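You operate a simulated robot arm through the tools that you are given. There is no shell and no other tool.

You run a simulated two-armed robot. Do the job below in one go: nothing can be reset, and whatever is moved stays where it is left.

TASK
Fit the tap gauge on the test nipple and set 45 psi.
Fine: open the blue valve lever, move the black set lever till the gauge shows it; then shut the valve and press Bleed once, so that it falls to 0 psi; the gauge stays on.

The check looks at the end state, three seconds after you hand in, the way a careful person would. Anything else that was tipped, shoved, dropped, spilled or broken makes it a failure.

THE ROBOT
Two 7-joint arms with fingered hands on one trunk that stands fixed in place. Base frame: the origin is at the foot of the trunk, x ahead of it, y to its left, z up; the work surface is at about z = 920. Units: mm, rad, N and s.
The left shoulder is at [35, 152, 1200], the right one opposite. With the tool pointing down near the work surface each hand reaches from about 400 to 800 mm from the base axis, measured 20 degrees to its own side. Payload 3.8 kg a hand.
The TCP of each hand is the grasp point between the finger pads, 30 mm short of the fingertips. In the tool frame z runs along the fingers and y along their closing line. The gripper opens to 104 mm. The gripper's body begins 35 mm behind the TCP. The gripper is a hand of 5 fingers: y runs from the thumb to the fingers, the wrist lies at [-15, -104, -178] in the tool frame, and closing takes about 1.5 s.
Orientation is that of the tool frame in the base frame, as a unit quaternion [x, y, z, w]. With the fingers straight down and the wrist toward the robot, the tool's x, y and z point along [0, 1, 0], [1, 0, 0] and [0, 0, -1] of the base frame.

THE INTERFACE
- The arms move only by the tool apply_moves. It takes "left_increments", "right_increments" or both (then of equal length, played together; a hand with none holds still); each is one flat list of numbers, 6 for each row, row after row: the turn, a rotation vector about the base's x, y, z in rad, then the shift along the base's x, y, z in m. In form: [rx, ry, rz, dx, dy, dz, rx, ry, rz, dx, dy, dz, ...]. A call has 1 to 20 rows; each row is the pose to reach, as a shift and turn from the pose commanded when the call began. "left_grip" and "right_grip" are, for a hand that has rows, the finger opening in m, from 0 to 0.104, set as the call begins (left out, the last holds). Rows are played at 5 a second. More than 50 mm and 0.15 rad between two rows, or a gripper value outside its range, and nothing of the call is played. A pose out of reach is approached as far as the arm can. The call stops where the force on the tool passes 90 N (or 10 N more than at its start, if that is more) or the arm is blocked; 0.2 s more then pass. Each finger travels about 72 mm/s and halts on what it meets, pressing with about 32 N; the grip force reading is that of the motor and also rises with nothing between the fingers. The clock runs only during rows and for 0.2 s after the last one: add rows that repeat a pose to give the fingers time. The reply holds the time, the measured pose of the TCP, the force on the tool along the base axes, the opening and the grip force, in the units named above and with some noise, with the torque about the TCP (base axes, N m) and any sound that the robot's microphone picked up.
- Cameras (640 x 400 px; columns grow to the right, rows downward): "scene" is now at [120.2, -44.7, 1375.4]; the picture's right is [-0.48, -0.88, 0.04], its down [-0.33, 0.14, -0.93] and it looks along [0.81, -0.46, -0.36] (base axes); focal length 214 px, centre (320, 200). "left" rides on the left gripper at [-80, -78, -141] in its tool frame; the picture's right is [-0.78, -0.30, 0.56], its down [0.53, -0.78, 0.33] and it looks along [0.33, 0.56, 0.76] (tool axes); focal length 247 px, centre (320, 200). "right" rides on the right gripper at [80, -78, -141] in its tool frame; the picture's right is [-0.78, 0.30, -0.56], its down [-0.53, -0.78, 0.33] and it looks along [-0.33, 0.56, 0.76] (tool axes); focal length 247 px, centre (320, 200). There is no depth. A picture from a camera that has moved, and an enlarged one, comes with that camera's place and axes in the base frame and with its lens.
- get_image(camera): a new picture of that camera. It takes no simulated time.
- lift_body(by): slides the trunk up (or, below 0, down) by that many mm; the arms and the scene camera ride with it, the base frame stays. It gives what a move gives, with no picture.
- finger_targets(index, middle, ring, little, thumb_bend, thumb_turn, hand): sets how far each is bent, from 0 (flat) to 1 (curled in); at 0.3 the hand is open as for a grip, at 0.7 the pads meet at the TCP. One left out holds its place. A second passes; each finger stops where it meets its share of the squeeze, and holds until it gets a number again. A gripper value or a shape takes the hand back. It gives what a move gives, with no picture; readings hold the bend of each and the force on index, middle, ring, little, thumb and palm. thumb_turn goes from beside the hand (0) to across from the fingers (1), as for a grip.
- set_grasp(shape, hand): the hand has 5 fingers and takes this shape, open, in about a second: jaw (thumb against the fingers, like two jaws); tri (thumb and two fingers); tip (a fingertip pinch); poke (one finger out to press); point (the index stretched); flat (the hand flat); cup (the hand cupped); fist (a fist). The gripper value then closes the fingers along that shape, each until it touches; the sizes above hold for jaw. It gives what a move gives, with no picture.
- head_to(pan, tilt): turns the head with the scene camera to pan (to the left, within 1.396 rad either way) and tilt (down, from -0.506 to 1.204), counted from straight ahead of the robot. It gives what a move gives.
- enlarge(camera, box): a new picture of the part [left, top, right, bottom] of that camera's present view, enlarged. It takes no simulated time.
- job_done(): hands the job in; it is judged then, once.

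Places have to be worked out from the pictures, the camera data and where the tool is seen. Open the grippers and draw the arms clear of the work before you hand the job in, unless the task says otherwise.

The tools are called by a JSON object that holds its "op" and its "data". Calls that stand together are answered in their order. apply_moves: Moves the arms, as the interface text tells. Its arguments: {"type":"object","properties":{"left_increments":{"type":"array"},"left_grip":{"type":"number"},"right_increments":{"type":"array"},"right_grip":{"type":"number"}},"required":[]} The other tools are called the same way: lift_body (by) slides the trunk up or down; set_grasp (shape, hand) gives the hand a shape; finger_targets (index, middle, ring, little, thumb_bend, thumb_turn, hand) moves the fingers one by one; head_to (pan, tilt) turns the head that bears the scene camera; get_image (camera) takes a picture; enlarge (camera, box) takes an enlarged picture of a part of a camera's view; job_done () hands the job in.

At the start:

```text
clock: 0.0
left_position: [493.3, -3.1, 1331.9]
left_orientation: [0.707, 0.707, 0.0, 0.0]
left_force: [0.1, -0.1, 0.0]
left_moment: [0.01, 0.01, 0.01]
left_opening: 103.5
left_gripper_force: 0.0
left_shape: jaw
left_bend: [0.3, 0.3, 0.3, 0.3, 0.3, 0.98]
left_finger forces: [0.0, 0.1, 0.1, 0.0, 0.0, 0.0]
right_position: [335.6, -512.8, 1355.8]
right_orientation: [0.707, 0.707, 0.0, 0.001]
right_force: [-0.3, -0.1, 0.2]
right_moment: [0.0, 0.01, 0.01]
right_opening: 103.5
right_gripper_force: 0.0
right_shape: jaw
right_bend: [0.3, 0.3, 0.3, 0.3, 0.3, 0.98]
right_finger forces: [0.0, 0.0, 0.0, 0.0, 0.0, 0.0]
trunk travel left (down, up): [-275.0, 181.0]
head pan, tilt: [-0.504, 0.288]
```

scene: 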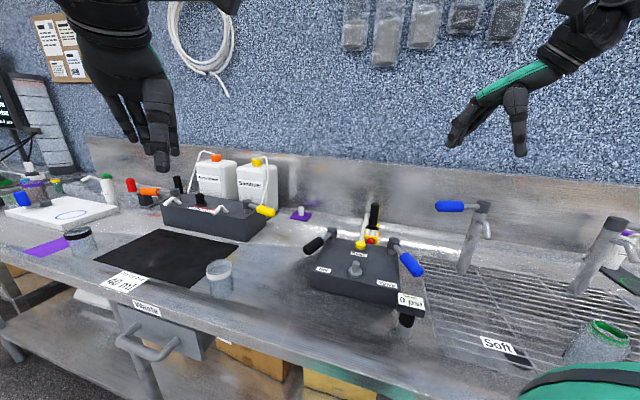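
right: 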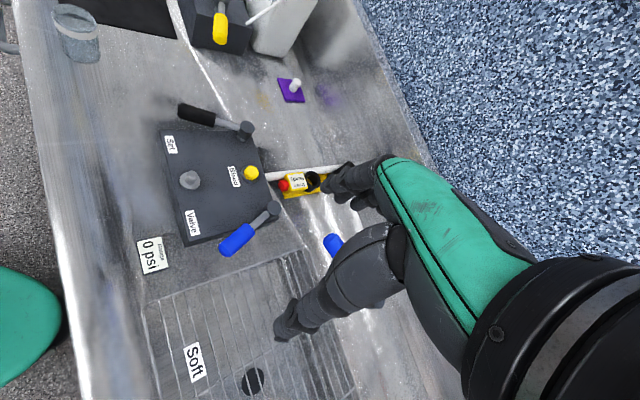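
left: 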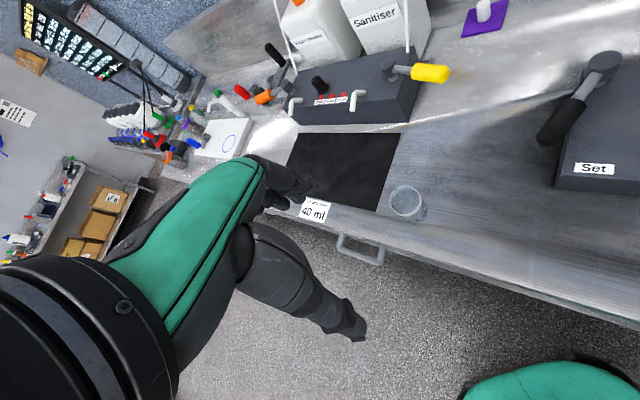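

The test box with Set lever, Valve lever, Bleed button and nipple is right of centre; I need close-ups before moving. I'll enlarge the scene and right-hand views.

{"op": "enlarge", "data": {"camera": "scene", "box": [280, 180, 460, 330]}}

{"op": "enlarge", "data": {"camera": "right", "box": [130, 80, 360, 290]}}

{"op": "enlarge", "data": {"camera": "scene", "box": [0, 130, 320, 330]}}

```text
2.67 times, centred on (370, 255) of scene
camera zoom: at [120.2, -44.7, 1375.4], right [-0.48, -0.88, 0.04], down [-0.33, 0.14, -0.93], along [0.81, -0.46, -0.36], focal length 572 px, centre (187, 53)
```

zoom: 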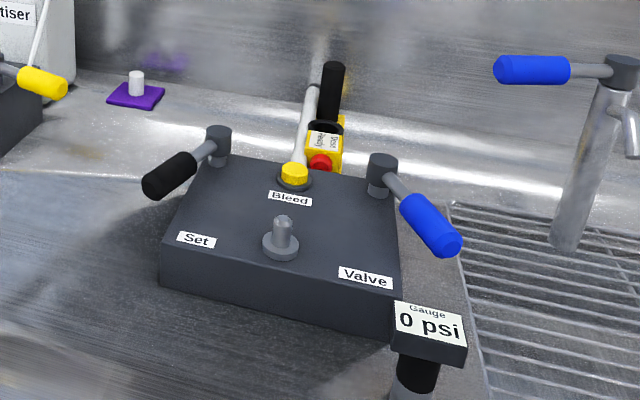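

```text
1.90 times, centred on (245, 185) of right
camera zoom: at [257.7, -432.4, 1497.2], right [0.3, -0.78, 0.56], down [-0.78, -0.53, -0.33], along [0.56, -0.33, -0.76], focal length 470 px, centre (463, 229)
```

zoom: 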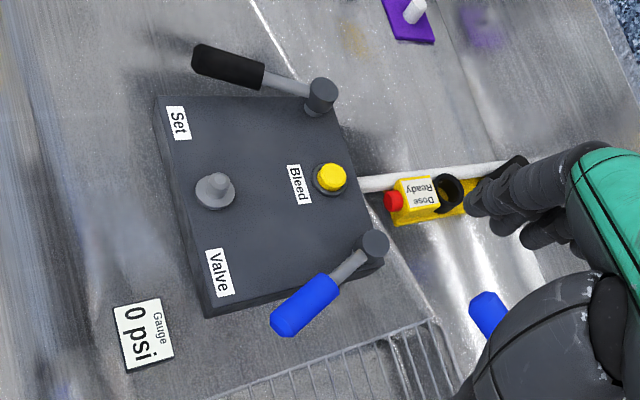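

```text
2.00 times, centred on (160, 230) of scene
camera zoom: at [120.2, -44.7, 1375.4], right [-0.48, -0.88, 0.04], down [-0.33, 0.14, -0.93], along [0.81, -0.46, -0.36], focal length 429 px, centre (640, 140)
```

zoom: 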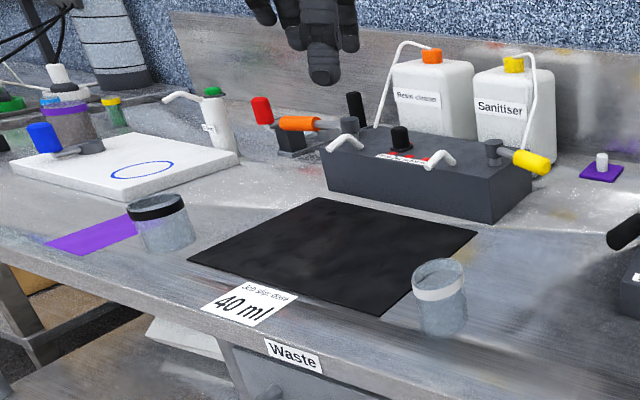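

The gauge (display head on a black grip with a metal socket below) seems to stand near (331, -399) with its top around z 1010, and the nipple tip near (483, -370, 1018). I'll turn the head toward them to look better.

{"op": "head_to", "data": {"pan": -0.82, "tilt": 0.7}}

```text
clock: 0.9
left_position: [494.7, -4.5, 1332.8]
left_orientation: [0.707, 0.707, 0.0, 0.0]
left_force: [0.4, -0.1, -0.5]
left_moment: [0.02, 0.0, -0.01]
left_opening: 103.6
left_gripper_force: 0.0
left_shape: jaw
left_bend: [0.3, 0.3, 0.3, 0.3, 0.3, 0.98]
left_finger forces: [0.0, 0.1, 0.2, 0.0, 0.0, 0.0]
right_position: [337.0, -512.9, 1356.0]
right_orientation: [0.707, 0.707, 0.0, 0.0]
right_force: [0.0, -0.2, 0.5]
right_moment: [0.04, 0.02, -0.03]
right_opening: 103.7
right_gripper_force: 0.0
right_shape: jaw
right_bend: [0.3, 0.3, 0.3, 0.3, 0.3, 0.98]
right_finger forces: [0.0, 0.0, 0.1, 0.0, 0.0, 0.0]
trunk travel left (down, up): [-275.0, 181.0]
head pan, tilt: [-0.82, 0.7]
```

The head is turned; now I take a fresh scene picture and an enlarged one of the box and gauge.

{"op": "get_image", "data": {"camera": "scene"}}

{"op": "enlarge", "data": {"camera": "scene", "box": [240, 120, 440, 245]}}

```text
taken
camera scene: at [93.2, -61.7, 1340.5], right [-0.73, -0.68, 0.06], down [-0.5, 0.47, -0.72], along [0.46, -0.56, -0.69], focal length 214 px, centre (320, 200)
```

scene: 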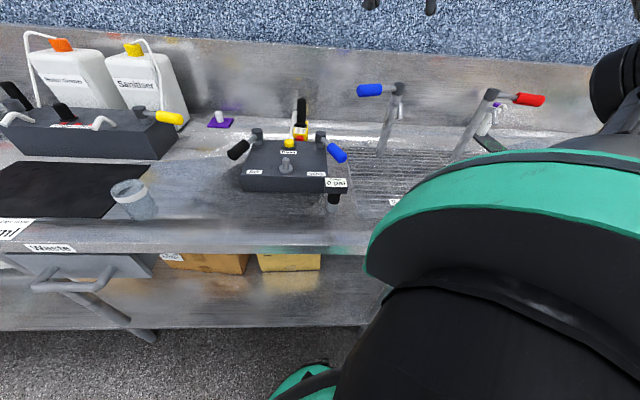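

```text
3.20 times, centred on (340, 182) of scene
camera zoom: at [93.2, -61.7, 1340.5], right [-0.73, -0.68, 0.06], down [-0.5, 0.47, -0.72], along [0.46, -0.56, -0.69], focal length 686 px, centre (256, 256)
```

zoom: 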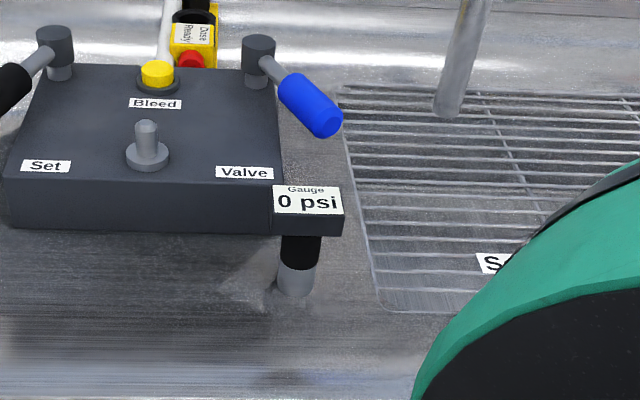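

The bench and box are yawed about 45° relative to the base, with the box front facing the robot. I'll bring the right hand over the gauge, yawed about -45° so its closing line runs front-to-back, at a safe height for a closer look.

{"op": "apply_moves", "data": {"right_increments": [0, 0, -0.112, -0.001, 0.01, -0.015, 0, 0, -0.224, -0.002, 0.02, -0.03, 0, 0, -0.336, -0.003, 0.03, -0.045, 0, 0, -0.448, -0.004, 0.04, -0.06, 0, 0, -0.56, -0.005, 0.05, -0.075, 0, 0, -0.672, -0.006, 0.06, -0.09, 0, 0, -0.785, -0.007, 0.07, -0.106, 0, 0, -0.785, -0.007, 0.07, -0.106]}}

{"op": "get_image", "data": {"camera": "right"}}

{"op": "get_image", "data": {"camera": "scene"}}

```text
clock: 2.7
left_position: [494.1, -4.8, 1333.0]
left_orientation: [0.707, 0.707, -0.001, -0.001]
left_force: [-0.2, 0.0, 0.5]
left_moment: [0.01, -0.02, 0.01]
left_opening: 103.8
left_gripper_force: 0.1
left_shape: jaw
left_bend: [0.3, 0.3, 0.3, 0.3, 0.3, 0.98]
left_finger forces: [0.1, 0.0, 0.1, 0.0, 0.0, 0.0]
right_position: [329.2, -442.7, 1249.7]
right_orientation: [0.925, 0.381, 0.0, 0.0]
right_force: [0.5, -0.8, 0.3]
right_moment: [0.01, -0.01, 0.0]
right_opening: 104.0
right_gripper_force: 0.0
right_shape: jaw
right_bend: [0.3, 0.3, 0.3, 0.3, 0.3, 0.98]
right_finger forces: [0.0, 0.0, 0.1, 0.0, 0.1, 0.0]
trunk travel left (down, up): [-275.0, 181.0]
head pan, tilt: [-0.82, 0.7]
```

```text
taken
camera right: at [329.6, -331.7, 1390.8], right [-0.34, -0.76, 0.56], down [-0.93, 0.17, -0.33], along [0.16, -0.63, -0.76], focal length 247 px, centre (320, 200)
```

right: 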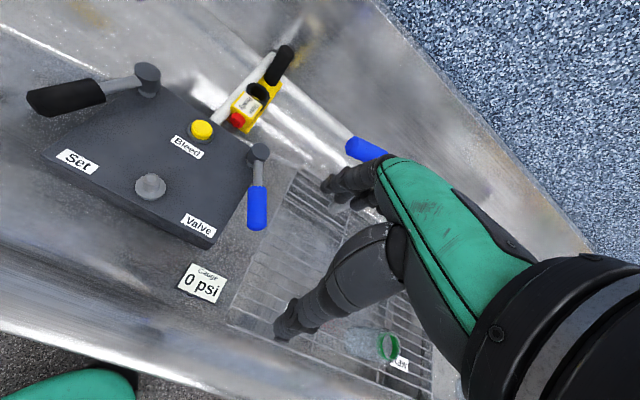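

```text
taken
camera scene: at [93.1, -61.8, 1340.4], right [-0.73, -0.68, 0.06], down [-0.5, 0.47, -0.72], along [0.46, -0.56, -0.69], focal length 214 px, centre (320, 200)
```

scene: 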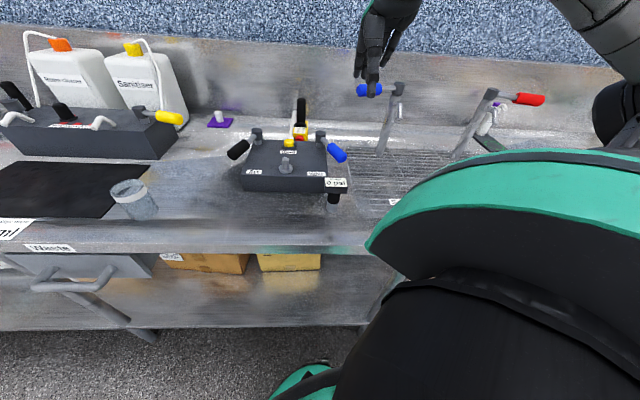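

The right-hand camera now looks straight at the test box and gauge. I enlarge that region for accurate positions.

{"op": "enlarge", "data": {"camera": "right", "box": [130, 210, 290, 310]}}

{"op": "enlarge", "data": {"camera": "right", "box": [20, 40, 320, 240]}}

{"op": "enlarge", "data": {"camera": "scene", "box": [215, 100, 365, 220]}}

{"op": "get_image", "data": {"camera": "left"}}

```text
4.00 times, centred on (210, 260) of right
camera zoom: at [329.6, -331.7, 1390.8], right [-0.34, -0.76, 0.56], down [-0.93, 0.17, -0.33], along [0.16, -0.63, -0.76], focal length 988 px, centre (760, -40)
```

zoom: 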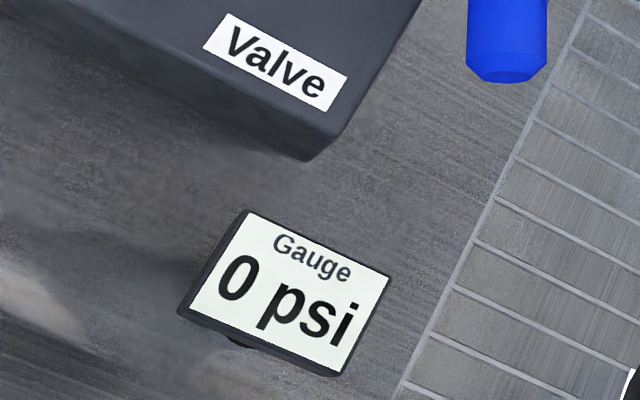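

```text
2.00 times, centred on (170, 140) of right
camera zoom: at [329.6, -331.7, 1390.8], right [-0.34, -0.76, 0.56], down [-0.93, 0.17, -0.33], along [0.16, -0.63, -0.76], focal length 494 px, centre (620, 320)
```

zoom: 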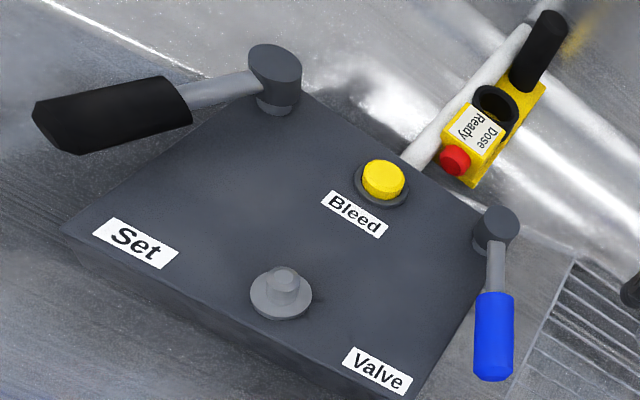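

```text
3.33 times, centred on (290, 160) of scene
camera zoom: at [93.1, -61.8, 1340.4], right [-0.73, -0.68, 0.06], down [-0.5, 0.47, -0.72], along [0.46, -0.56, -0.69], focal length 715 px, centre (420, 333)
```

zoom: 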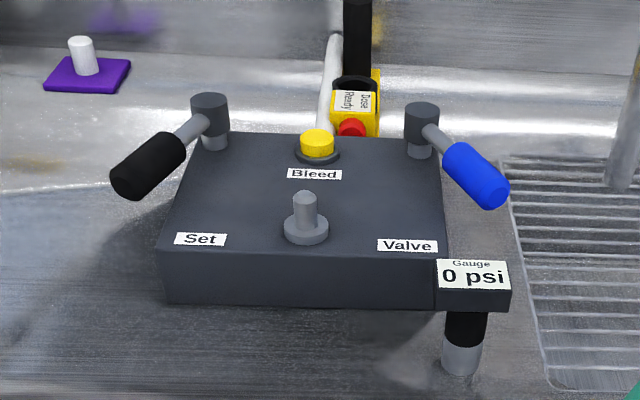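

```text
taken
camera left: at [416.0, -84.1, 1473.5], right [-0.3, -0.78, -0.56], down [-0.78, 0.53, -0.33], along [0.56, 0.33, -0.76], focal length 247 px, centre (320, 200)
```

left: 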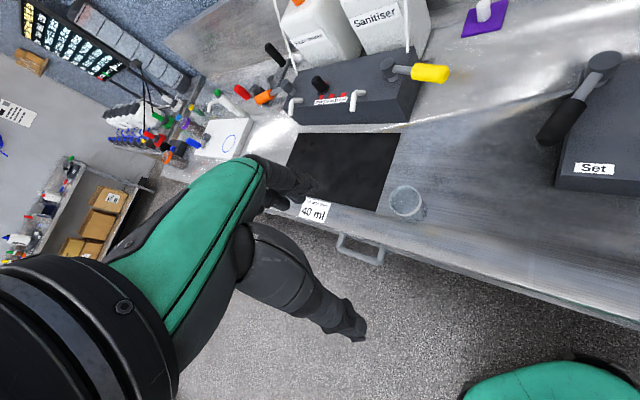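

The gauge display (about 52 x 35 mm) is centred near (331, -401) with top z≈1009, nipple tip near (489, -376, 1012), valve pivot near (518, -545), Set pivot near (662, -407), Bleed near (583, -470, 987). I lower the right hand above the gauge with a narrower opening and look again.

{"op": "apply_moves", "data": {"right_increments": [0, 0, 0, 0.001, 0.012, -0.035, 0, 0, 0, 0.001, 0.024, -0.07, 0, 0, 0, 0.001, 0.034, -0.105, 0, 0, 0, 0.001, 0.042, -0.14, 0, 0, 0, 0.001, 0.042, -0.16, 0, 0, 0, 0.001, 0.042, -0.16], "right_grip": 0.08}}

{"op": "get_image", "data": {"camera": "right"}}

{"op": "enlarge", "data": {"camera": "scene", "box": [240, 80, 440, 230]}}

```text
clock: 4.1
left_position: [494.1, -4.3, 1333.0]
left_orientation: [0.707, 0.707, 0.0, 0.0]
left_force: [-1.4, 0.6, -1.2]
left_moment: [-0.03, -0.01, -0.01]
left_opening: 103.6
left_gripper_force: 0.0
left_shape: jaw
left_bend: [0.3, 0.3, 0.3, 0.3, 0.3, 0.98]
left_finger forces: [0.0, 0.0, 0.1, 0.0, 0.0, 0.1]
right_position: [332.4, -400.9, 1089.3]
right_orientation: [0.924, 0.383, -0.001, -0.002]
right_force: [-0.5, -1.0, -0.9]
right_moment: [0.01, -0.01, -0.01]
right_opening: 80.3
right_gripper_force: 0.0
right_shape: jaw
right_bend: [0.27, 0.35, 0.32, 0.33, 0.52, 0.99]
right_finger forces: [0.0, 0.0, 0.0, 0.0, 0.1, 0.0]
trunk travel left (down, up): [-275.0, 181.0]
head pan, tilt: [-0.82, 0.7]
```

```text
taken
camera right: at [331.8, -289.4, 1230.7], right [-0.34, -0.76, 0.56], down [-0.93, 0.17, -0.33], along [0.16, -0.63, -0.76], focal length 247 px, centre (320, 200)
```

right: 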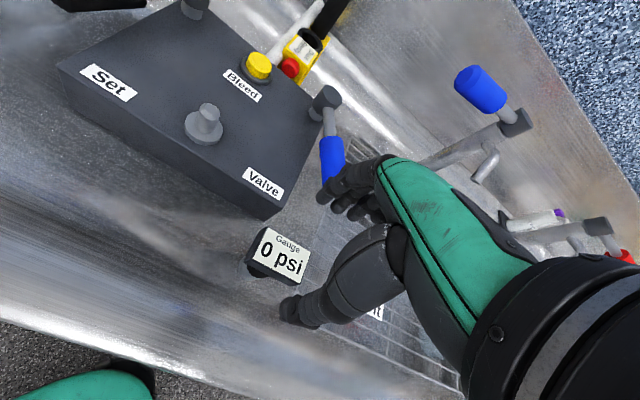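

```text
2.67 times, centred on (340, 155) of scene
camera zoom: at [93.1, -61.6, 1340.4], right [-0.73, -0.68, 0.06], down [-0.5, 0.47, -0.72], along [0.46, -0.56, -0.69], focal length 572 px, centre (267, 320)
```

zoom: 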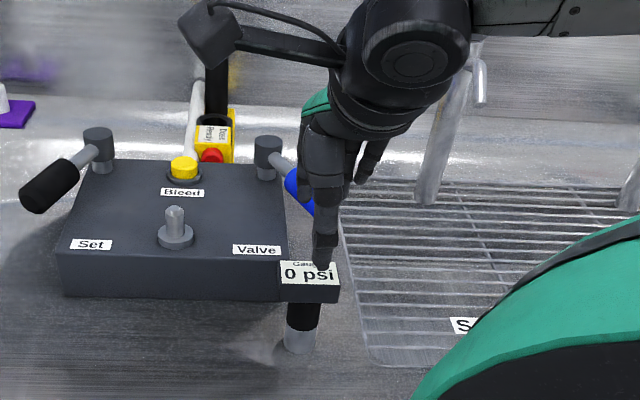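

The hand camera confirms the gauge display centred at about (333, -401, 1008), right under the TCP. I descend to z≈996 so the pads straddle the display head, without closing yet.

{"op": "apply_moves", "data": {"right_increments": [0, 0, 0, 0.0, 0, -0.025, 0, 0, 0, 0.0, 0, -0.05, 0, 0, 0, 0.0, 0, -0.07, 0, 0, 0, 0.0, 0, -0.084, 0, 0, 0, 0.0, 0, -0.093, 0, 0, 0, 0.0, 0, -0.093], "right_grip": 0.08}}

{"op": "get_image", "data": {"camera": "right"}}

{"op": "enlarge", "data": {"camera": "scene", "box": [280, 130, 400, 230]}}

```text
clock: 5.5
left_position: [493.1, -3.9, 1332.2]
left_orientation: [0.707, 0.707, 0.0, 0.0]
left_force: [0.7, 1.0, -0.1]
left_moment: [-0.01, 0.02, 0.0]
left_opening: 103.5
left_gripper_force: 0.0
left_shape: jaw
left_bend: [0.3, 0.3, 0.3, 0.3, 0.3, 0.98]
left_finger forces: [0.0, 0.0, 0.0, 0.0, 0.0, 0.0]
right_position: [339.9, -404.3, 995.9]
right_orientation: [0.924, 0.383, -0.001, -0.001]
right_force: [0.1, 0.0, 0.0]
right_moment: [0.01, 0.0, 0.01]
right_opening: 80.0
right_gripper_force: 0.0
right_shape: jaw
right_bend: [0.27, 0.35, 0.32, 0.33, 0.52, 0.99]
right_finger forces: [0.2, 0.1, 0.0, 0.0, 0.0, 0.0]
right hand out of reach, approached as far as the arm can: row 1, 2, 3, 4, 5, 6
trunk travel left (down, up): [-275.0, 181.0]
head pan, tilt: [-0.82, 0.7]
```

```text
taken
camera right: at [339.2, -292.8, 1137.3], right [-0.34, -0.76, 0.56], down [-0.93, 0.17, -0.33], along [0.16, -0.63, -0.76], focal length 247 px, centre (320, 200)
```

right: 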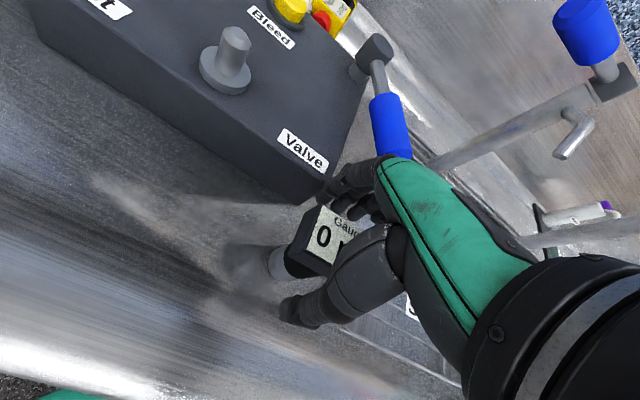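

```text
4.00 times, centred on (340, 180) of scene
camera zoom: at [93.1, -61.6, 1340.4], right [-0.73, -0.68, 0.06], down [-0.5, 0.47, -0.72], along [0.46, -0.56, -0.69], focal length 858 px, centre (240, 280)
```

zoom: 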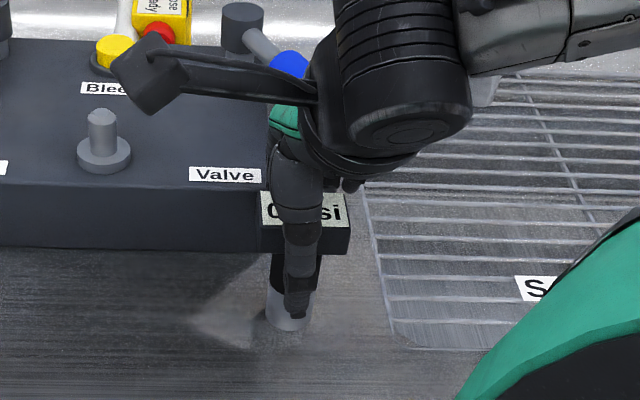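

The arm is folded too tight here: it ended 7 mm beyond the gauge, so I won't close. Raising the trunk by 100 mm (which lifts the hand straight up too) should give the arm room to reach this close spot.

{"op": "lift_body", "data": {"by": 100}}

```text
clock: 6.8
left_position: [493.9, -4.5, 1432.5]
left_orientation: [0.707, 0.707, 0.0, 0.001]
left_force: [0.2, -0.3, 0.8]
left_moment: [0.02, -0.03, 0.02]
left_opening: 103.7
left_gripper_force: 0.0
left_shape: jaw
left_bend: [0.3, 0.3, 0.3, 0.3, 0.3, 0.98]
left_finger forces: [0.1, 0.1, 0.1, 0.0, 0.0, 0.0]
right_position: [338.3, -404.5, 1095.2]
right_orientation: [0.924, 0.383, 0.0, 0.0]
right_force: [0.1, -0.4, 0.0]
right_moment: [0.01, 0.01, -0.02]
right_opening: 79.8
right_gripper_force: 0.0
right_shape: jaw
right_bend: [0.27, 0.35, 0.32, 0.33, 0.52, 0.99]
right_finger forces: [0.0, 0.0, 0.0, 0.0, 0.0, 0.1]
trunk travel left (down, up): [-375.0, 81.0]
head pan, tilt: [-0.82, 0.7]
```

The hand rose cleanly. I check which pose is currently commanded with a small hold and then correct to (333, -401).

{"op": "apply_moves", "data": {"right_increments": [0, 0, 0, -0.002, 0.001, 0, 0, 0, 0, -0.005, 0.003, 0, 0, 0, 0, -0.005, 0.003, 0], "right_grip": 0.08}}

{"op": "get_image", "data": {"camera": "right"}}

```text
clock: 7.6
left_position: [494.3, -4.3, 1432.1]
left_orientation: [0.707, 0.707, -0.001, 0.0]
left_force: [-0.4, 0.0, 0.4]
left_moment: [-0.03, 0.02, -0.03]
left_opening: 103.7
left_gripper_force: 0.1
left_shape: jaw
left_bend: [0.3, 0.3, 0.3, 0.3, 0.3, 0.98]
left_finger forces: [0.0, 0.0, 0.0, 0.1, 0.0, 0.0]
right_position: [332.1, -401.6, 1096.2]
right_orientation: [0.924, 0.383, 0.0, 0.0]
right_force: [-0.1, 0.1, -0.6]
right_moment: [-0.04, -0.02, 0.02]
right_opening: 80.0
right_gripper_force: 0.0
right_shape: jaw
right_bend: [0.27, 0.35, 0.32, 0.33, 0.52, 0.99]
right_finger forces: [0.1, 0.0, 0.0, 0.0, 0.0, 0.1]
trunk travel left (down, up): [-375.0, 81.0]
head pan, tilt: [-0.82, 0.7]
```

```text
taken
camera right: at [333.9, -290.3, 1237.4], right [-0.34, -0.76, 0.56], down [-0.93, 0.17, -0.33], along [0.16, -0.63, -0.76], focal length 247 px, centre (320, 200)
```

right: 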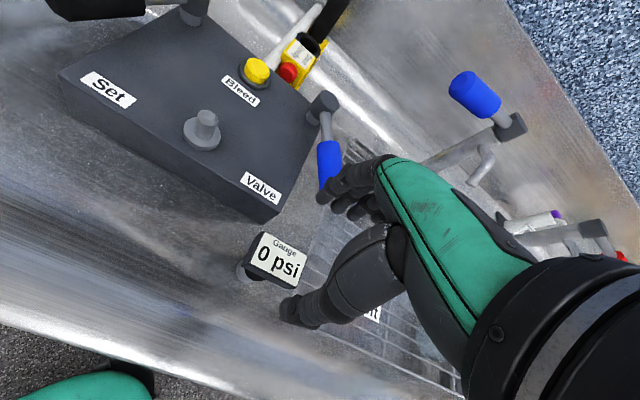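

The gauge is still standing at about (333, -402) and the hand is centred on it. I descend 100 mm to straddle the display head.

{"op": "apply_moves", "data": {"right_increments": [0, 0, 0, 0.0, 0, -0.025, 0, 0, 0, 0.0, 0, -0.05, 0, 0, 0, 0.0, 0, -0.075, 0, 0, 0, 0.0, 0, -0.09, 0, 0, 0, 0.0, 0, -0.1, 0, 0, 0, 0.0, 0, -0.1], "right_grip": 0.08}}

{"op": "get_image", "data": {"camera": "right"}}

{"op": "enlarge", "data": {"camera": "scene", "box": [260, 130, 420, 250]}}

```text
clock: 9.0
left_position: [495.5, -4.5, 1432.2]
left_orientation: [0.707, 0.707, -0.001, 0.0]
left_force: [1.2, -0.3, -0.3]
left_moment: [0.03, -0.01, 0.01]
left_opening: 103.8
left_gripper_force: 0.1
left_shape: jaw
left_bend: [0.3, 0.3, 0.3, 0.3, 0.3, 0.98]
left_finger forces: [0.1, 0.0, 0.0, 0.0, 0.1, 0.0]
right_position: [333.8, -401.9, 994.8]
right_orientation: [0.924, 0.383, 0.001, 0.0]
right_force: [-0.1, 0.4, 0.7]
right_moment: [0.0, -0.01, -0.02]
right_opening: 79.9
right_gripper_force: 0.1
right_shape: jaw
right_bend: [0.27, 0.35, 0.32, 0.33, 0.52, 0.99]
right_finger forces: [0.0, 0.0, 0.0, 0.1, 0.0, 0.1]
trunk travel left (down, up): [-375.0, 81.0]
head pan, tilt: [-0.82, 0.7]
```

```text
taken
camera right: at [333.9, -290.4, 1137.5], right [-0.34, -0.76, 0.56], down [-0.93, 0.17, -0.33], along [0.16, -0.63, -0.76], focal length 247 px, centre (320, 200)
```

right: 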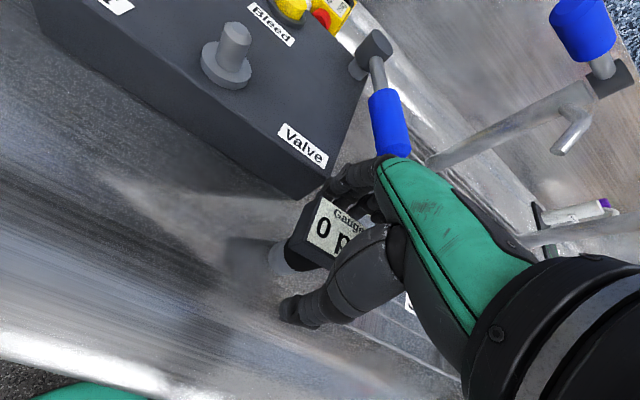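

```text
3.33 times, centred on (340, 190) of scene
camera zoom: at [63.5, -61.6, 1448.4], right [-0.73, -0.68, 0.01], down [-0.45, 0.47, -0.76], along [0.51, -0.56, -0.65], focal length 715 px, centre (253, 233)
```

zoom: 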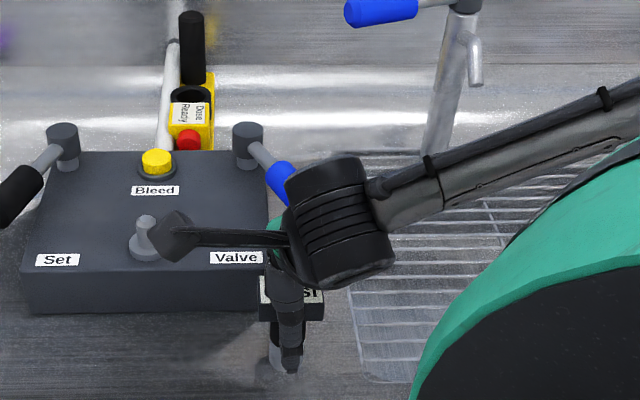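

The hand is exactly over the gauge now with the display between thumb and fingers. I close the grip and hold for two seconds.

{"op": "apply_moves", "data": {"right_increments": [0, 0, 0, 0, 0, 0, 0, 0, 0, 0, 0, 0, 0, 0, 0, 0, 0, 0, 0, 0, 0, 0, 0, 0, 0, 0, 0, 0, 0, 0, 0, 0, 0, 0, 0, 0, 0, 0, 0, 0, 0, 0, 0, 0, 0, 0, 0, 0, 0, 0, 0, 0, 0, 0], "right_grip": 0.01}}

{"op": "get_image", "data": {"camera": "right"}}

{"op": "enlarge", "data": {"camera": "scene", "box": [280, 160, 400, 250]}}

```text
clock: 11.0
left_position: [494.5, -4.5, 1432.9]
left_orientation: [0.707, 0.707, 0.0, 0.001]
left_force: [0.8, -0.5, -0.1]
left_moment: [-0.02, -0.01, -0.02]
left_opening: 103.5
left_gripper_force: 0.0
left_shape: jaw
left_bend: [0.3, 0.3, 0.3, 0.3, 0.3, 0.98]
left_finger forces: [0.0, 0.1, 0.0, 0.1, 0.0, 0.0]
right_position: [333.5, -401.5, 995.1]
right_orientation: [0.924, 0.382, 0.0, 0.0]
right_force: [-0.3, 0.3, -0.5]
right_moment: [-0.01, 0.01, -0.02]
right_opening: 23.8
right_gripper_force: 32.3
right_shape: jaw
right_bend: [0.73, 0.57, 0.64, 0.6, 0.75, 1.0]
right_finger forces: [16.1, 9.0, 2.5, 0.1, 27.4, 0.0]
trunk travel left (down, up): [-375.0, 81.0]
head pan, tilt: [-0.82, 0.7]
```

```text
taken
camera right: at [334.0, -290.5, 1137.6], right [-0.34, -0.76, 0.56], down [-0.93, 0.17, -0.33], along [0.16, -0.63, -0.76], focal length 247 px, centre (320, 200)
```

right: 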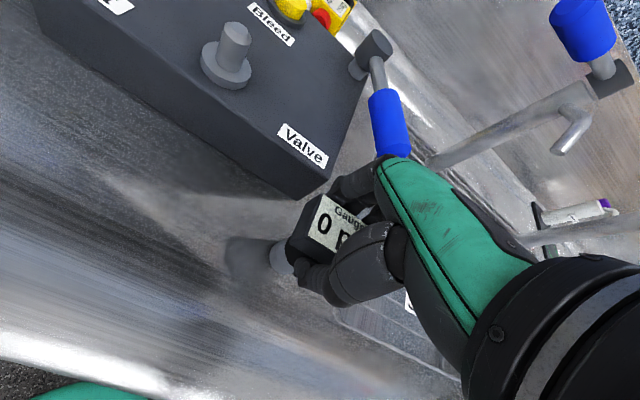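

```text
4.44 times, centred on (340, 205) of scene
camera zoom: at [63.7, -61.8, 1448.3], right [-0.73, -0.68, 0.01], down [-0.45, 0.47, -0.76], along [0.51, -0.56, -0.65], focal length 953 px, centre (231, 178)
```

zoom: 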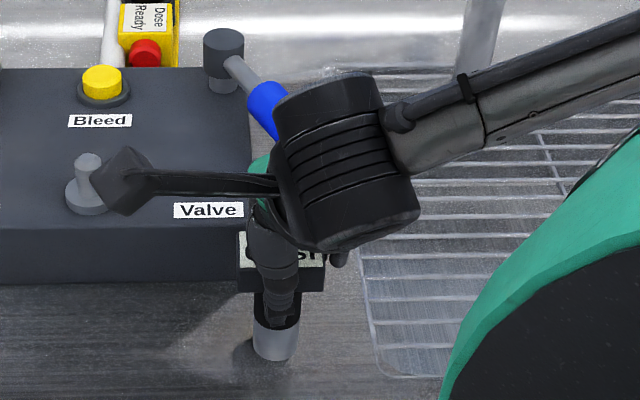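

Thumb, index and middle carry force (grip 32 N) and the gauge is not displaced. I lift slowly by 40 mm and check that it hangs upright.

{"op": "apply_moves", "data": {"right_increments": [0, 0, 0, 0, 0, 0.005, 0, 0, 0, 0, 0, 0.012, 0, 0, 0, 0, 0, 0.02, 0, 0, 0, 0, 0, 0.03, 0, 0, 0, 0, 0, 0.04, 0, 0, 0, 0, 0, 0.04]}}

{"op": "get_image", "data": {"camera": "right"}}

{"op": "enlarge", "data": {"camera": "scene", "box": [280, 160, 400, 250]}}

```text
clock: 12.4
left_position: [494.4, -6.1, 1432.9]
left_orientation: [0.707, 0.707, 0.0, 0.0]
left_force: [-0.4, -0.3, 0.3]
left_moment: [0.02, 0.02, 0.02]
left_opening: 103.7
left_gripper_force: 0.1
left_shape: jaw
left_bend: [0.3, 0.3, 0.3, 0.3, 0.3, 0.98]
left_finger forces: [0.0, 0.1, 0.0, 0.0, 0.0, 0.0]
right_position: [333.0, -402.2, 1036.4]
right_orientation: [0.924, 0.382, -0.001, 0.0]
right_force: [0.1, -0.5, -2.4]
right_moment: [0.0, 0.01, 0.0]
right_opening: 23.8
right_gripper_force: 32.0
right_shape: jaw
right_bend: [0.73, 0.57, 0.64, 0.6, 0.75, 1.0]
right_finger forces: [16.3, 9.0, 2.4, 0.0, 27.4, 0.0]
trunk travel left (down, up): [-375.0, 81.0]
head pan, tilt: [-0.82, 0.7]
```

```text
taken
camera right: at [334.1, -290.5, 1177.2], right [-0.34, -0.76, 0.56], down [-0.93, 0.17, -0.33], along [0.16, -0.63, -0.76], focal length 247 px, centre (320, 200)
```

right: 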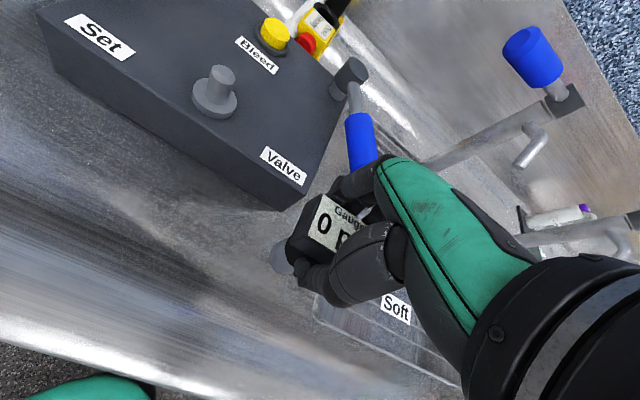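

```text
4.44 times, centred on (340, 205) of scene
camera zoom: at [63.8, -61.9, 1448.3], right [-0.73, -0.68, 0.01], down [-0.45, 0.47, -0.76], along [0.51, -0.56, -0.65], focal length 953 px, centre (231, 178)
```

zoom: 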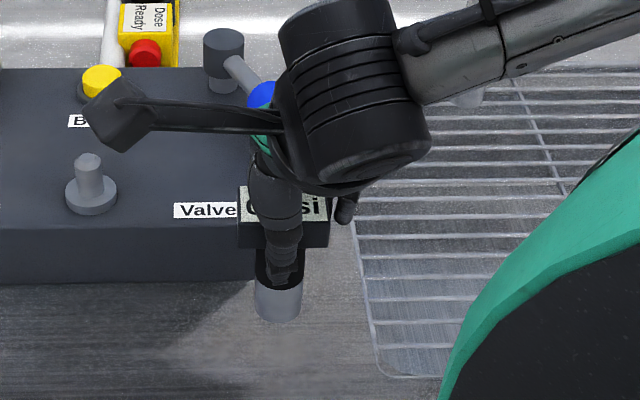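

The gauge hangs upright (about 2.4 N) and unchanged relative to the hand. I enlarge the nipple in the hand's present view to pin down its place.

{"op": "enlarge", "data": {"camera": "right", "box": [150, 30, 350, 155]}}

{"op": "enlarge", "data": {"camera": "right", "box": [250, 170, 410, 310]}}

```text
3.20 times, centred on (250, 92) of right
camera zoom: at [334.1, -290.5, 1177.2], right [-0.34, -0.76, 0.56], down [-0.93, 0.17, -0.33], along [0.16, -0.63, -0.76], focal length 790 px, centre (544, 544)
```

zoom: 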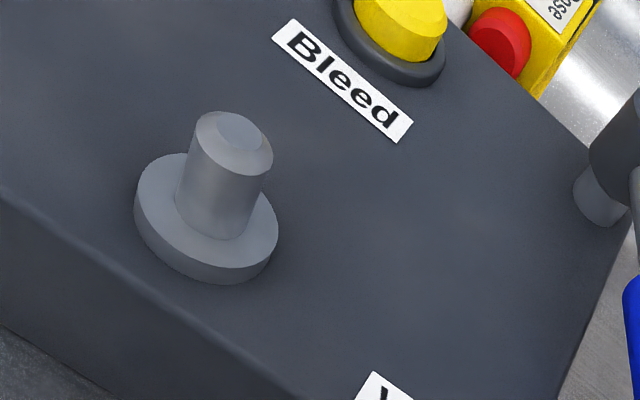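

```text
2.86 times, centred on (330, 240) of right
camera zoom: at [334.1, -290.5, 1177.2], right [-0.34, -0.76, 0.56], down [-0.93, 0.17, -0.33], along [0.16, -0.63, -0.76], focal length 706 px, centre (291, 86)
```

zoom: 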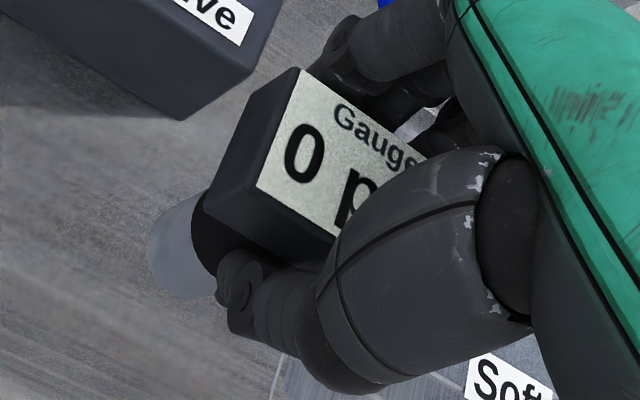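

Nipple tip is at about (488.4, -375.4, 1016), its flange top at z≈987, diameter about 20 mm with a chamfer. I raise the gauge further and carry it above the nipple with roughly 25 mm clearance.

{"op": "apply_moves", "data": {"right_increments": [0, 0, 0, 0, 0, 0.03, 0, 0, 0, 0, 0, 0.06, 0, 0, 0, 0.01, 0.002, 0.09, 0, 0, 0, 0.04, 0.008, 0.092, 0, 0, 0, 0.075, 0.014, 0.092, 0, 0, 0, 0.11, 0.02, 0.092, 0, 0, 0, 0.14, 0.026, 0.092, 0, 0, 0, 0.156, 0.0286, 0.092, 0, 0, 0, 0.156, 0.0286, 0.092]}}

{"op": "get_image", "data": {"camera": "right"}}

{"op": "enlarge", "data": {"camera": "right", "box": [220, 190, 380, 290]}}

{"op": "enlarge", "data": {"camera": "scene", "box": [220, 100, 380, 220]}}

```text
clock: 14.4
left_position: [493.8, -5.0, 1432.3]
left_orientation: [0.707, 0.707, 0.0, 0.001]
left_force: [-0.1, 0.6, -0.9]
left_moment: [-0.05, -0.05, -0.02]
left_opening: 103.5
left_gripper_force: 0.0
left_shape: jaw
left_bend: [0.3, 0.3, 0.3, 0.3, 0.3, 0.98]
left_finger forces: [0.1, 0.0, 0.1, 0.1, 0.1, 0.0]
right_position: [489.1, -373.4, 1127.0]
right_orientation: [0.924, 0.383, 0.0, 0.001]
right_force: [-0.3, -0.1, -1.0]
right_moment: [0.05, -0.01, 0.01]
right_opening: 23.9
right_gripper_force: 32.0
right_shape: jaw
right_bend: [0.73, 0.57, 0.64, 0.6, 0.75, 1.0]
right_finger forces: [16.4, 9.1, 2.4, 0.1, 27.2, 0.0]
trunk travel left (down, up): [-375.0, 81.0]
head pan, tilt: [-0.82, 0.7]
```

```text
taken
camera right: at [489.8, -262.3, 1269.4], right [-0.34, -0.76, 0.56], down [-0.93, 0.17, -0.33], along [0.16, -0.63, -0.76], focal length 247 px, centre (320, 200)
```

right: 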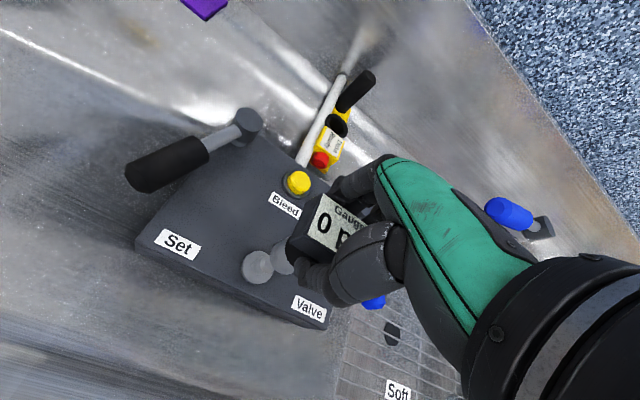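

```text
4.00 times, centred on (300, 240) of right
camera zoom: at [489.8, -262.3, 1269.4], right [-0.34, -0.76, 0.56], down [-0.93, 0.17, -0.33], along [0.16, -0.63, -0.76], focal length 988 px, centre (400, 40)
```

zoom: 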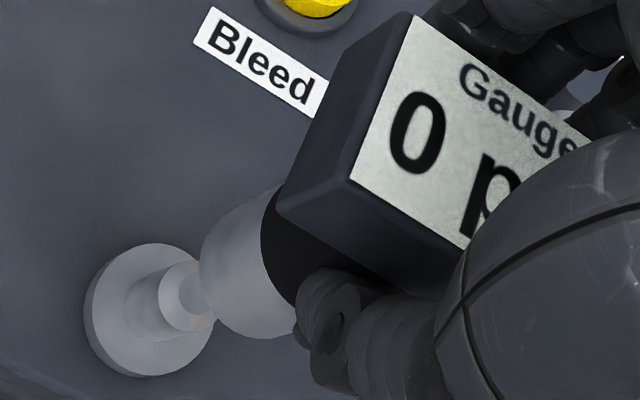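

```text
3.33 times, centred on (300, 160) of scene
camera zoom: at [63.3, -62.0, 1448.3], right [-0.73, -0.68, 0.01], down [-0.45, 0.47, -0.76], along [0.51, -0.56, -0.65], focal length 715 px, centre (387, 333)
```

zoom: 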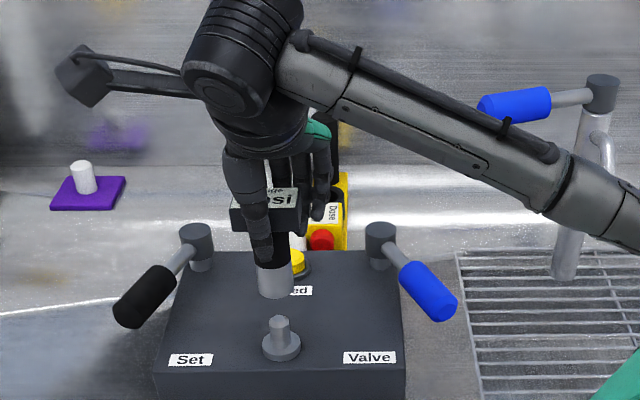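

The scene view shows the socket hanging nearly exactly above the nipple. I zoom further in both views to measure the residual offset before lowering.

{"op": "enlarge", "data": {"camera": "right", "box": [235, 220, 315, 290]}}

{"op": "enlarge", "data": {"camera": "scene", "box": [265, 140, 335, 220]}}

```text
5.71 times, centred on (275, 255) of right
camera zoom: at [489.8, -262.3, 1269.4], right [-0.34, -0.76, 0.56], down [-0.93, 0.17, -0.33], along [0.16, -0.63, -0.76], focal length 1411 px, centre (577, -114)
```

zoom: 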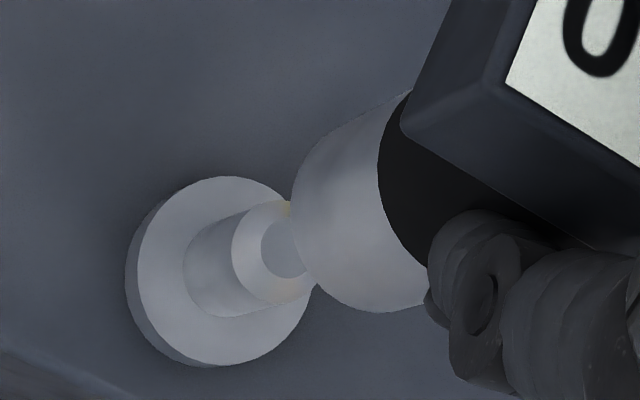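

```text
5.00 times, centred on (300, 180) of scene
camera zoom: at [63.3, -62.0, 1448.3], right [-0.73, -0.68, 0.01], down [-0.45, 0.47, -0.76], along [0.51, -0.56, -0.65], focal length 1072 px, centre (420, 300)
```

zoom: 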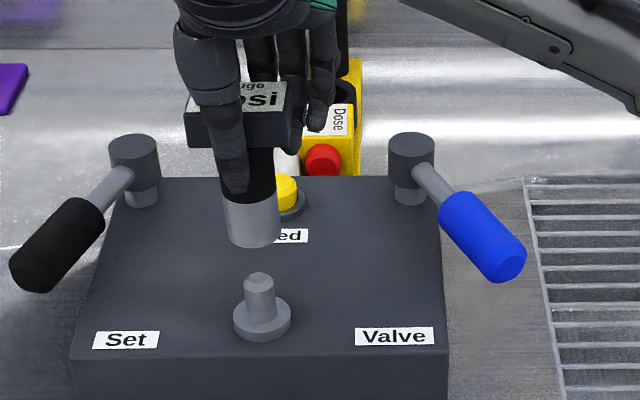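

Both views agree: the socket is aligned with the nipple within about 1–2 mm. I lower 27 mm and re-check just above the tip.

{"op": "apply_moves", "data": {"right_increments": [0, 0, 0, 0, 0, -0.01, 0, 0, 0, 0, 0, -0.02, 0, 0, 0, 0, 0, -0.027, 0, 0, 0, 0, 0, -0.027]}}

{"op": "enlarge", "data": {"camera": "right", "box": [235, 210, 335, 290]}}

{"op": "enlarge", "data": {"camera": "scene", "box": [265, 140, 335, 220]}}

```text
clock: 15.4
left_position: [494.8, -4.9, 1432.3]
left_orientation: [0.707, 0.707, 0.0, 0.0]
left_force: [-1.1, 0.4, 0.2]
left_moment: [-0.01, 0.04, -0.01]
left_opening: 103.6
left_gripper_force: 0.0
left_shape: jaw
left_bend: [0.3, 0.3, 0.3, 0.3, 0.3, 0.98]
left_finger forces: [0.0, 0.0, 0.0, 0.1, 0.0, 0.0]
right_position: [489.2, -372.7, 1100.3]
right_orientation: [0.924, 0.383, 0.0, 0.0]
right_force: [-0.4, 0.0, -1.5]
right_moment: [-0.03, 0.0, 0.0]
right_opening: 23.6
right_gripper_force: 32.2
right_shape: jaw
right_bend: [0.73, 0.57, 0.64, 0.6, 0.75, 1.0]
right_finger forces: [16.4, 9.2, 2.3, 0.1, 27.1, 0.0]
trunk travel left (down, up): [-375.0, 81.0]
head pan, tilt: [-0.82, 0.7]
```

```text
5.00 times, centred on (285, 250) of right
camera zoom: at [490.3, -261.8, 1242.5], right [-0.34, -0.76, 0.56], down [-0.93, 0.17, -0.33], along [0.16, -0.63, -0.76], focal length 1235 px, centre (495, -50)
```

zoom: 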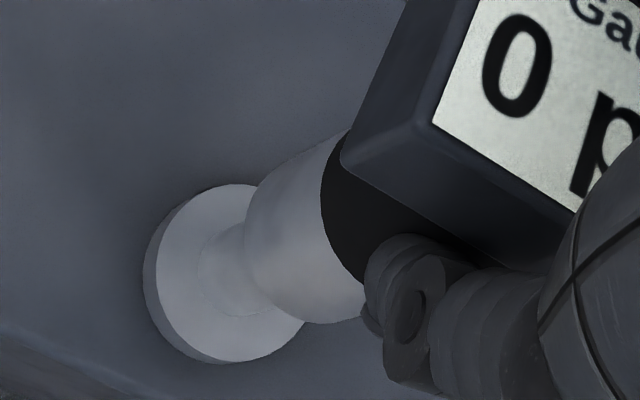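

```text
5.00 times, centred on (300, 180) of scene
camera zoom: at [64.0, -61.8, 1448.3], right [-0.73, -0.68, 0.01], down [-0.45, 0.47, -0.76], along [0.51, -0.56, -0.65], focal length 1072 px, centre (420, 300)
```

zoom: 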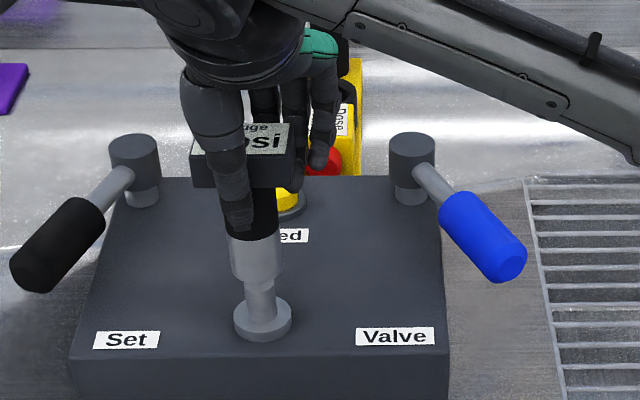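

Still well aligned just above the tip. I lower slowly another 18 mm, watching the force for a clean engagement.

{"op": "apply_moves", "data": {"right_increments": [0, 0, 0, 0, 0, -0.003, 0, 0, 0, 0, 0, -0.006, 0, 0, 0, 0, 0, -0.009, 0, 0, 0, 0, 0, -0.012, 0, 0, 0, 0, 0, -0.015, 0, 0, 0, 0, 0, -0.018]}}

{"op": "enlarge", "data": {"camera": "right", "box": [235, 210, 335, 290]}}

{"op": "enlarge", "data": {"camera": "scene", "box": [265, 140, 335, 220]}}

```text
clock: 16.8
left_position: [494.4, -4.5, 1432.4]
left_orientation: [0.707, 0.707, -0.001, 0.0]
left_force: [-0.3, -0.1, -0.1]
left_moment: [-0.01, 0.02, 0.0]
left_opening: 103.4
left_gripper_force: 0.1
left_shape: jaw
left_bend: [0.3, 0.3, 0.3, 0.3, 0.3, 0.98]
left_finger forces: [0.0, 0.0, 0.0, 0.0, 0.0, 0.1]
right_position: [490.7, -374.1, 1083.0]
right_orientation: [0.924, 0.383, 0.0, 0.0]
right_force: [-1.1, 0.5, -1.9]
right_moment: [0.0, 0.0, 0.01]
right_opening: 23.7
right_gripper_force: 31.6
right_shape: jaw
right_bend: [0.73, 0.57, 0.64, 0.6, 0.75, 1.0]
right_finger forces: [16.4, 9.2, 2.4, 0.1, 27.2, 0.0]
trunk travel left (down, up): [-375.0, 81.0]
head pan, tilt: [-0.82, 0.7]
```

```text
5.00 times, centred on (285, 250) of right
camera zoom: at [490.5, -261.8, 1224.4], right [-0.34, -0.76, 0.56], down [-0.93, 0.17, -0.33], along [0.16, -0.63, -0.76], focal length 1235 px, centre (495, -50)
```

zoom: 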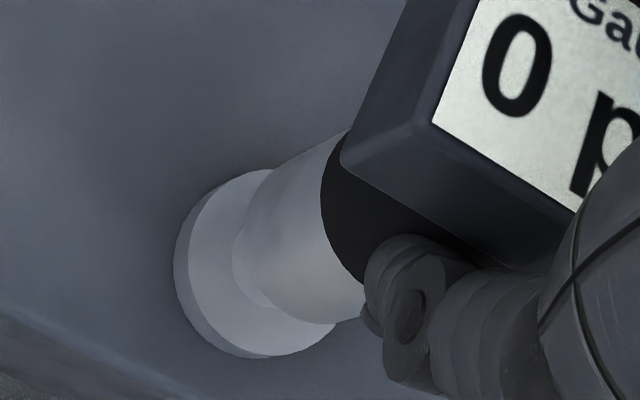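

```text
5.00 times, centred on (300, 180) of scene
camera zoom: at [63.9, -61.8, 1448.3], right [-0.73, -0.68, 0.01], down [-0.45, 0.47, -0.76], along [0.51, -0.56, -0.65], focal length 1072 px, centre (420, 300)
```

zoom: 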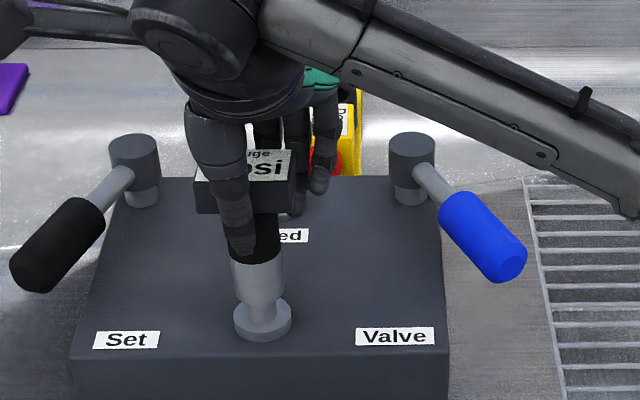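

The socket has slid over the tip with almost no force. I continue down toward the flange in small steps.

{"op": "apply_moves", "data": {"right_increments": [0, 0, 0, 0, 0, -0.004, 0, 0, 0, 0, 0, -0.008, 0, 0, 0, 0, 0, -0.012, 0, 0, 0, 0, 0, -0.015, 0, 0, 0, 0, 0, -0.018]}}

{"op": "enlarge", "data": {"camera": "right", "box": [235, 210, 335, 290]}}

{"op": "enlarge", "data": {"camera": "scene", "box": [265, 140, 335, 220]}}

```text
clock: 18.0
left_position: [494.5, -4.1, 1432.4]
left_orientation: [0.707, 0.707, 0.0, 0.0]
left_force: [-0.6, 0.5, -0.2]
left_moment: [0.01, 0.01, -0.01]
left_opening: 103.6
left_gripper_force: 0.1
left_shape: jaw
left_bend: [0.3, 0.3, 0.3, 0.3, 0.3, 0.98]
left_finger forces: [0.0, 0.1, 0.0, 0.0, 0.1, 0.1]
right_position: [490.7, -373.6, 1065.7]
right_orientation: [0.924, 0.383, -0.001, -0.001]
right_force: [-0.6, 0.6, -1.3]
right_moment: [0.03, 0.03, 0.0]
right_opening: 23.7
right_gripper_force: 32.5
right_shape: jaw
right_bend: [0.73, 0.57, 0.64, 0.6, 0.75, 1.0]
right_finger forces: [16.3, 9.1, 2.3, 0.0, 27.2, 0.0]
trunk travel left (down, up): [-375.0, 81.0]
head pan, tilt: [-0.82, 0.7]
```

```text
5.00 times, centred on (285, 250) of right
camera zoom: at [490.1, -261.9, 1206.4], right [-0.34, -0.76, 0.56], down [-0.93, 0.17, -0.33], along [0.16, -0.63, -0.76], focal length 1235 px, centre (495, -50)
```

zoom: 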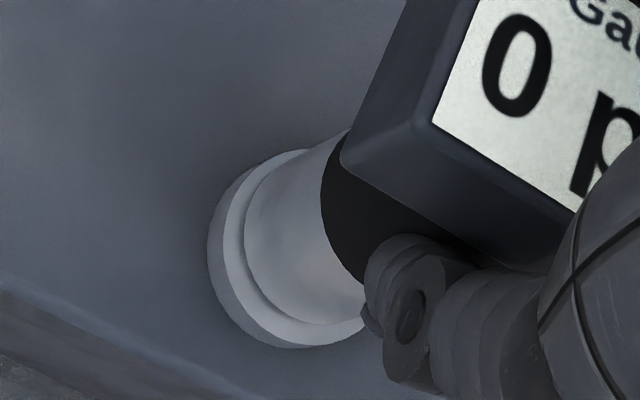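

```text
5.00 times, centred on (300, 180) of scene
camera zoom: at [63.8, -61.8, 1448.3], right [-0.73, -0.68, 0.01], down [-0.45, 0.47, -0.76], along [0.51, -0.56, -0.65], focal length 1072 px, centre (420, 300)
```

zoom: 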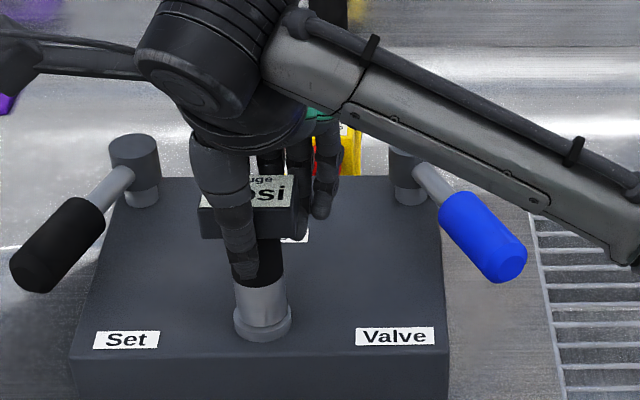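

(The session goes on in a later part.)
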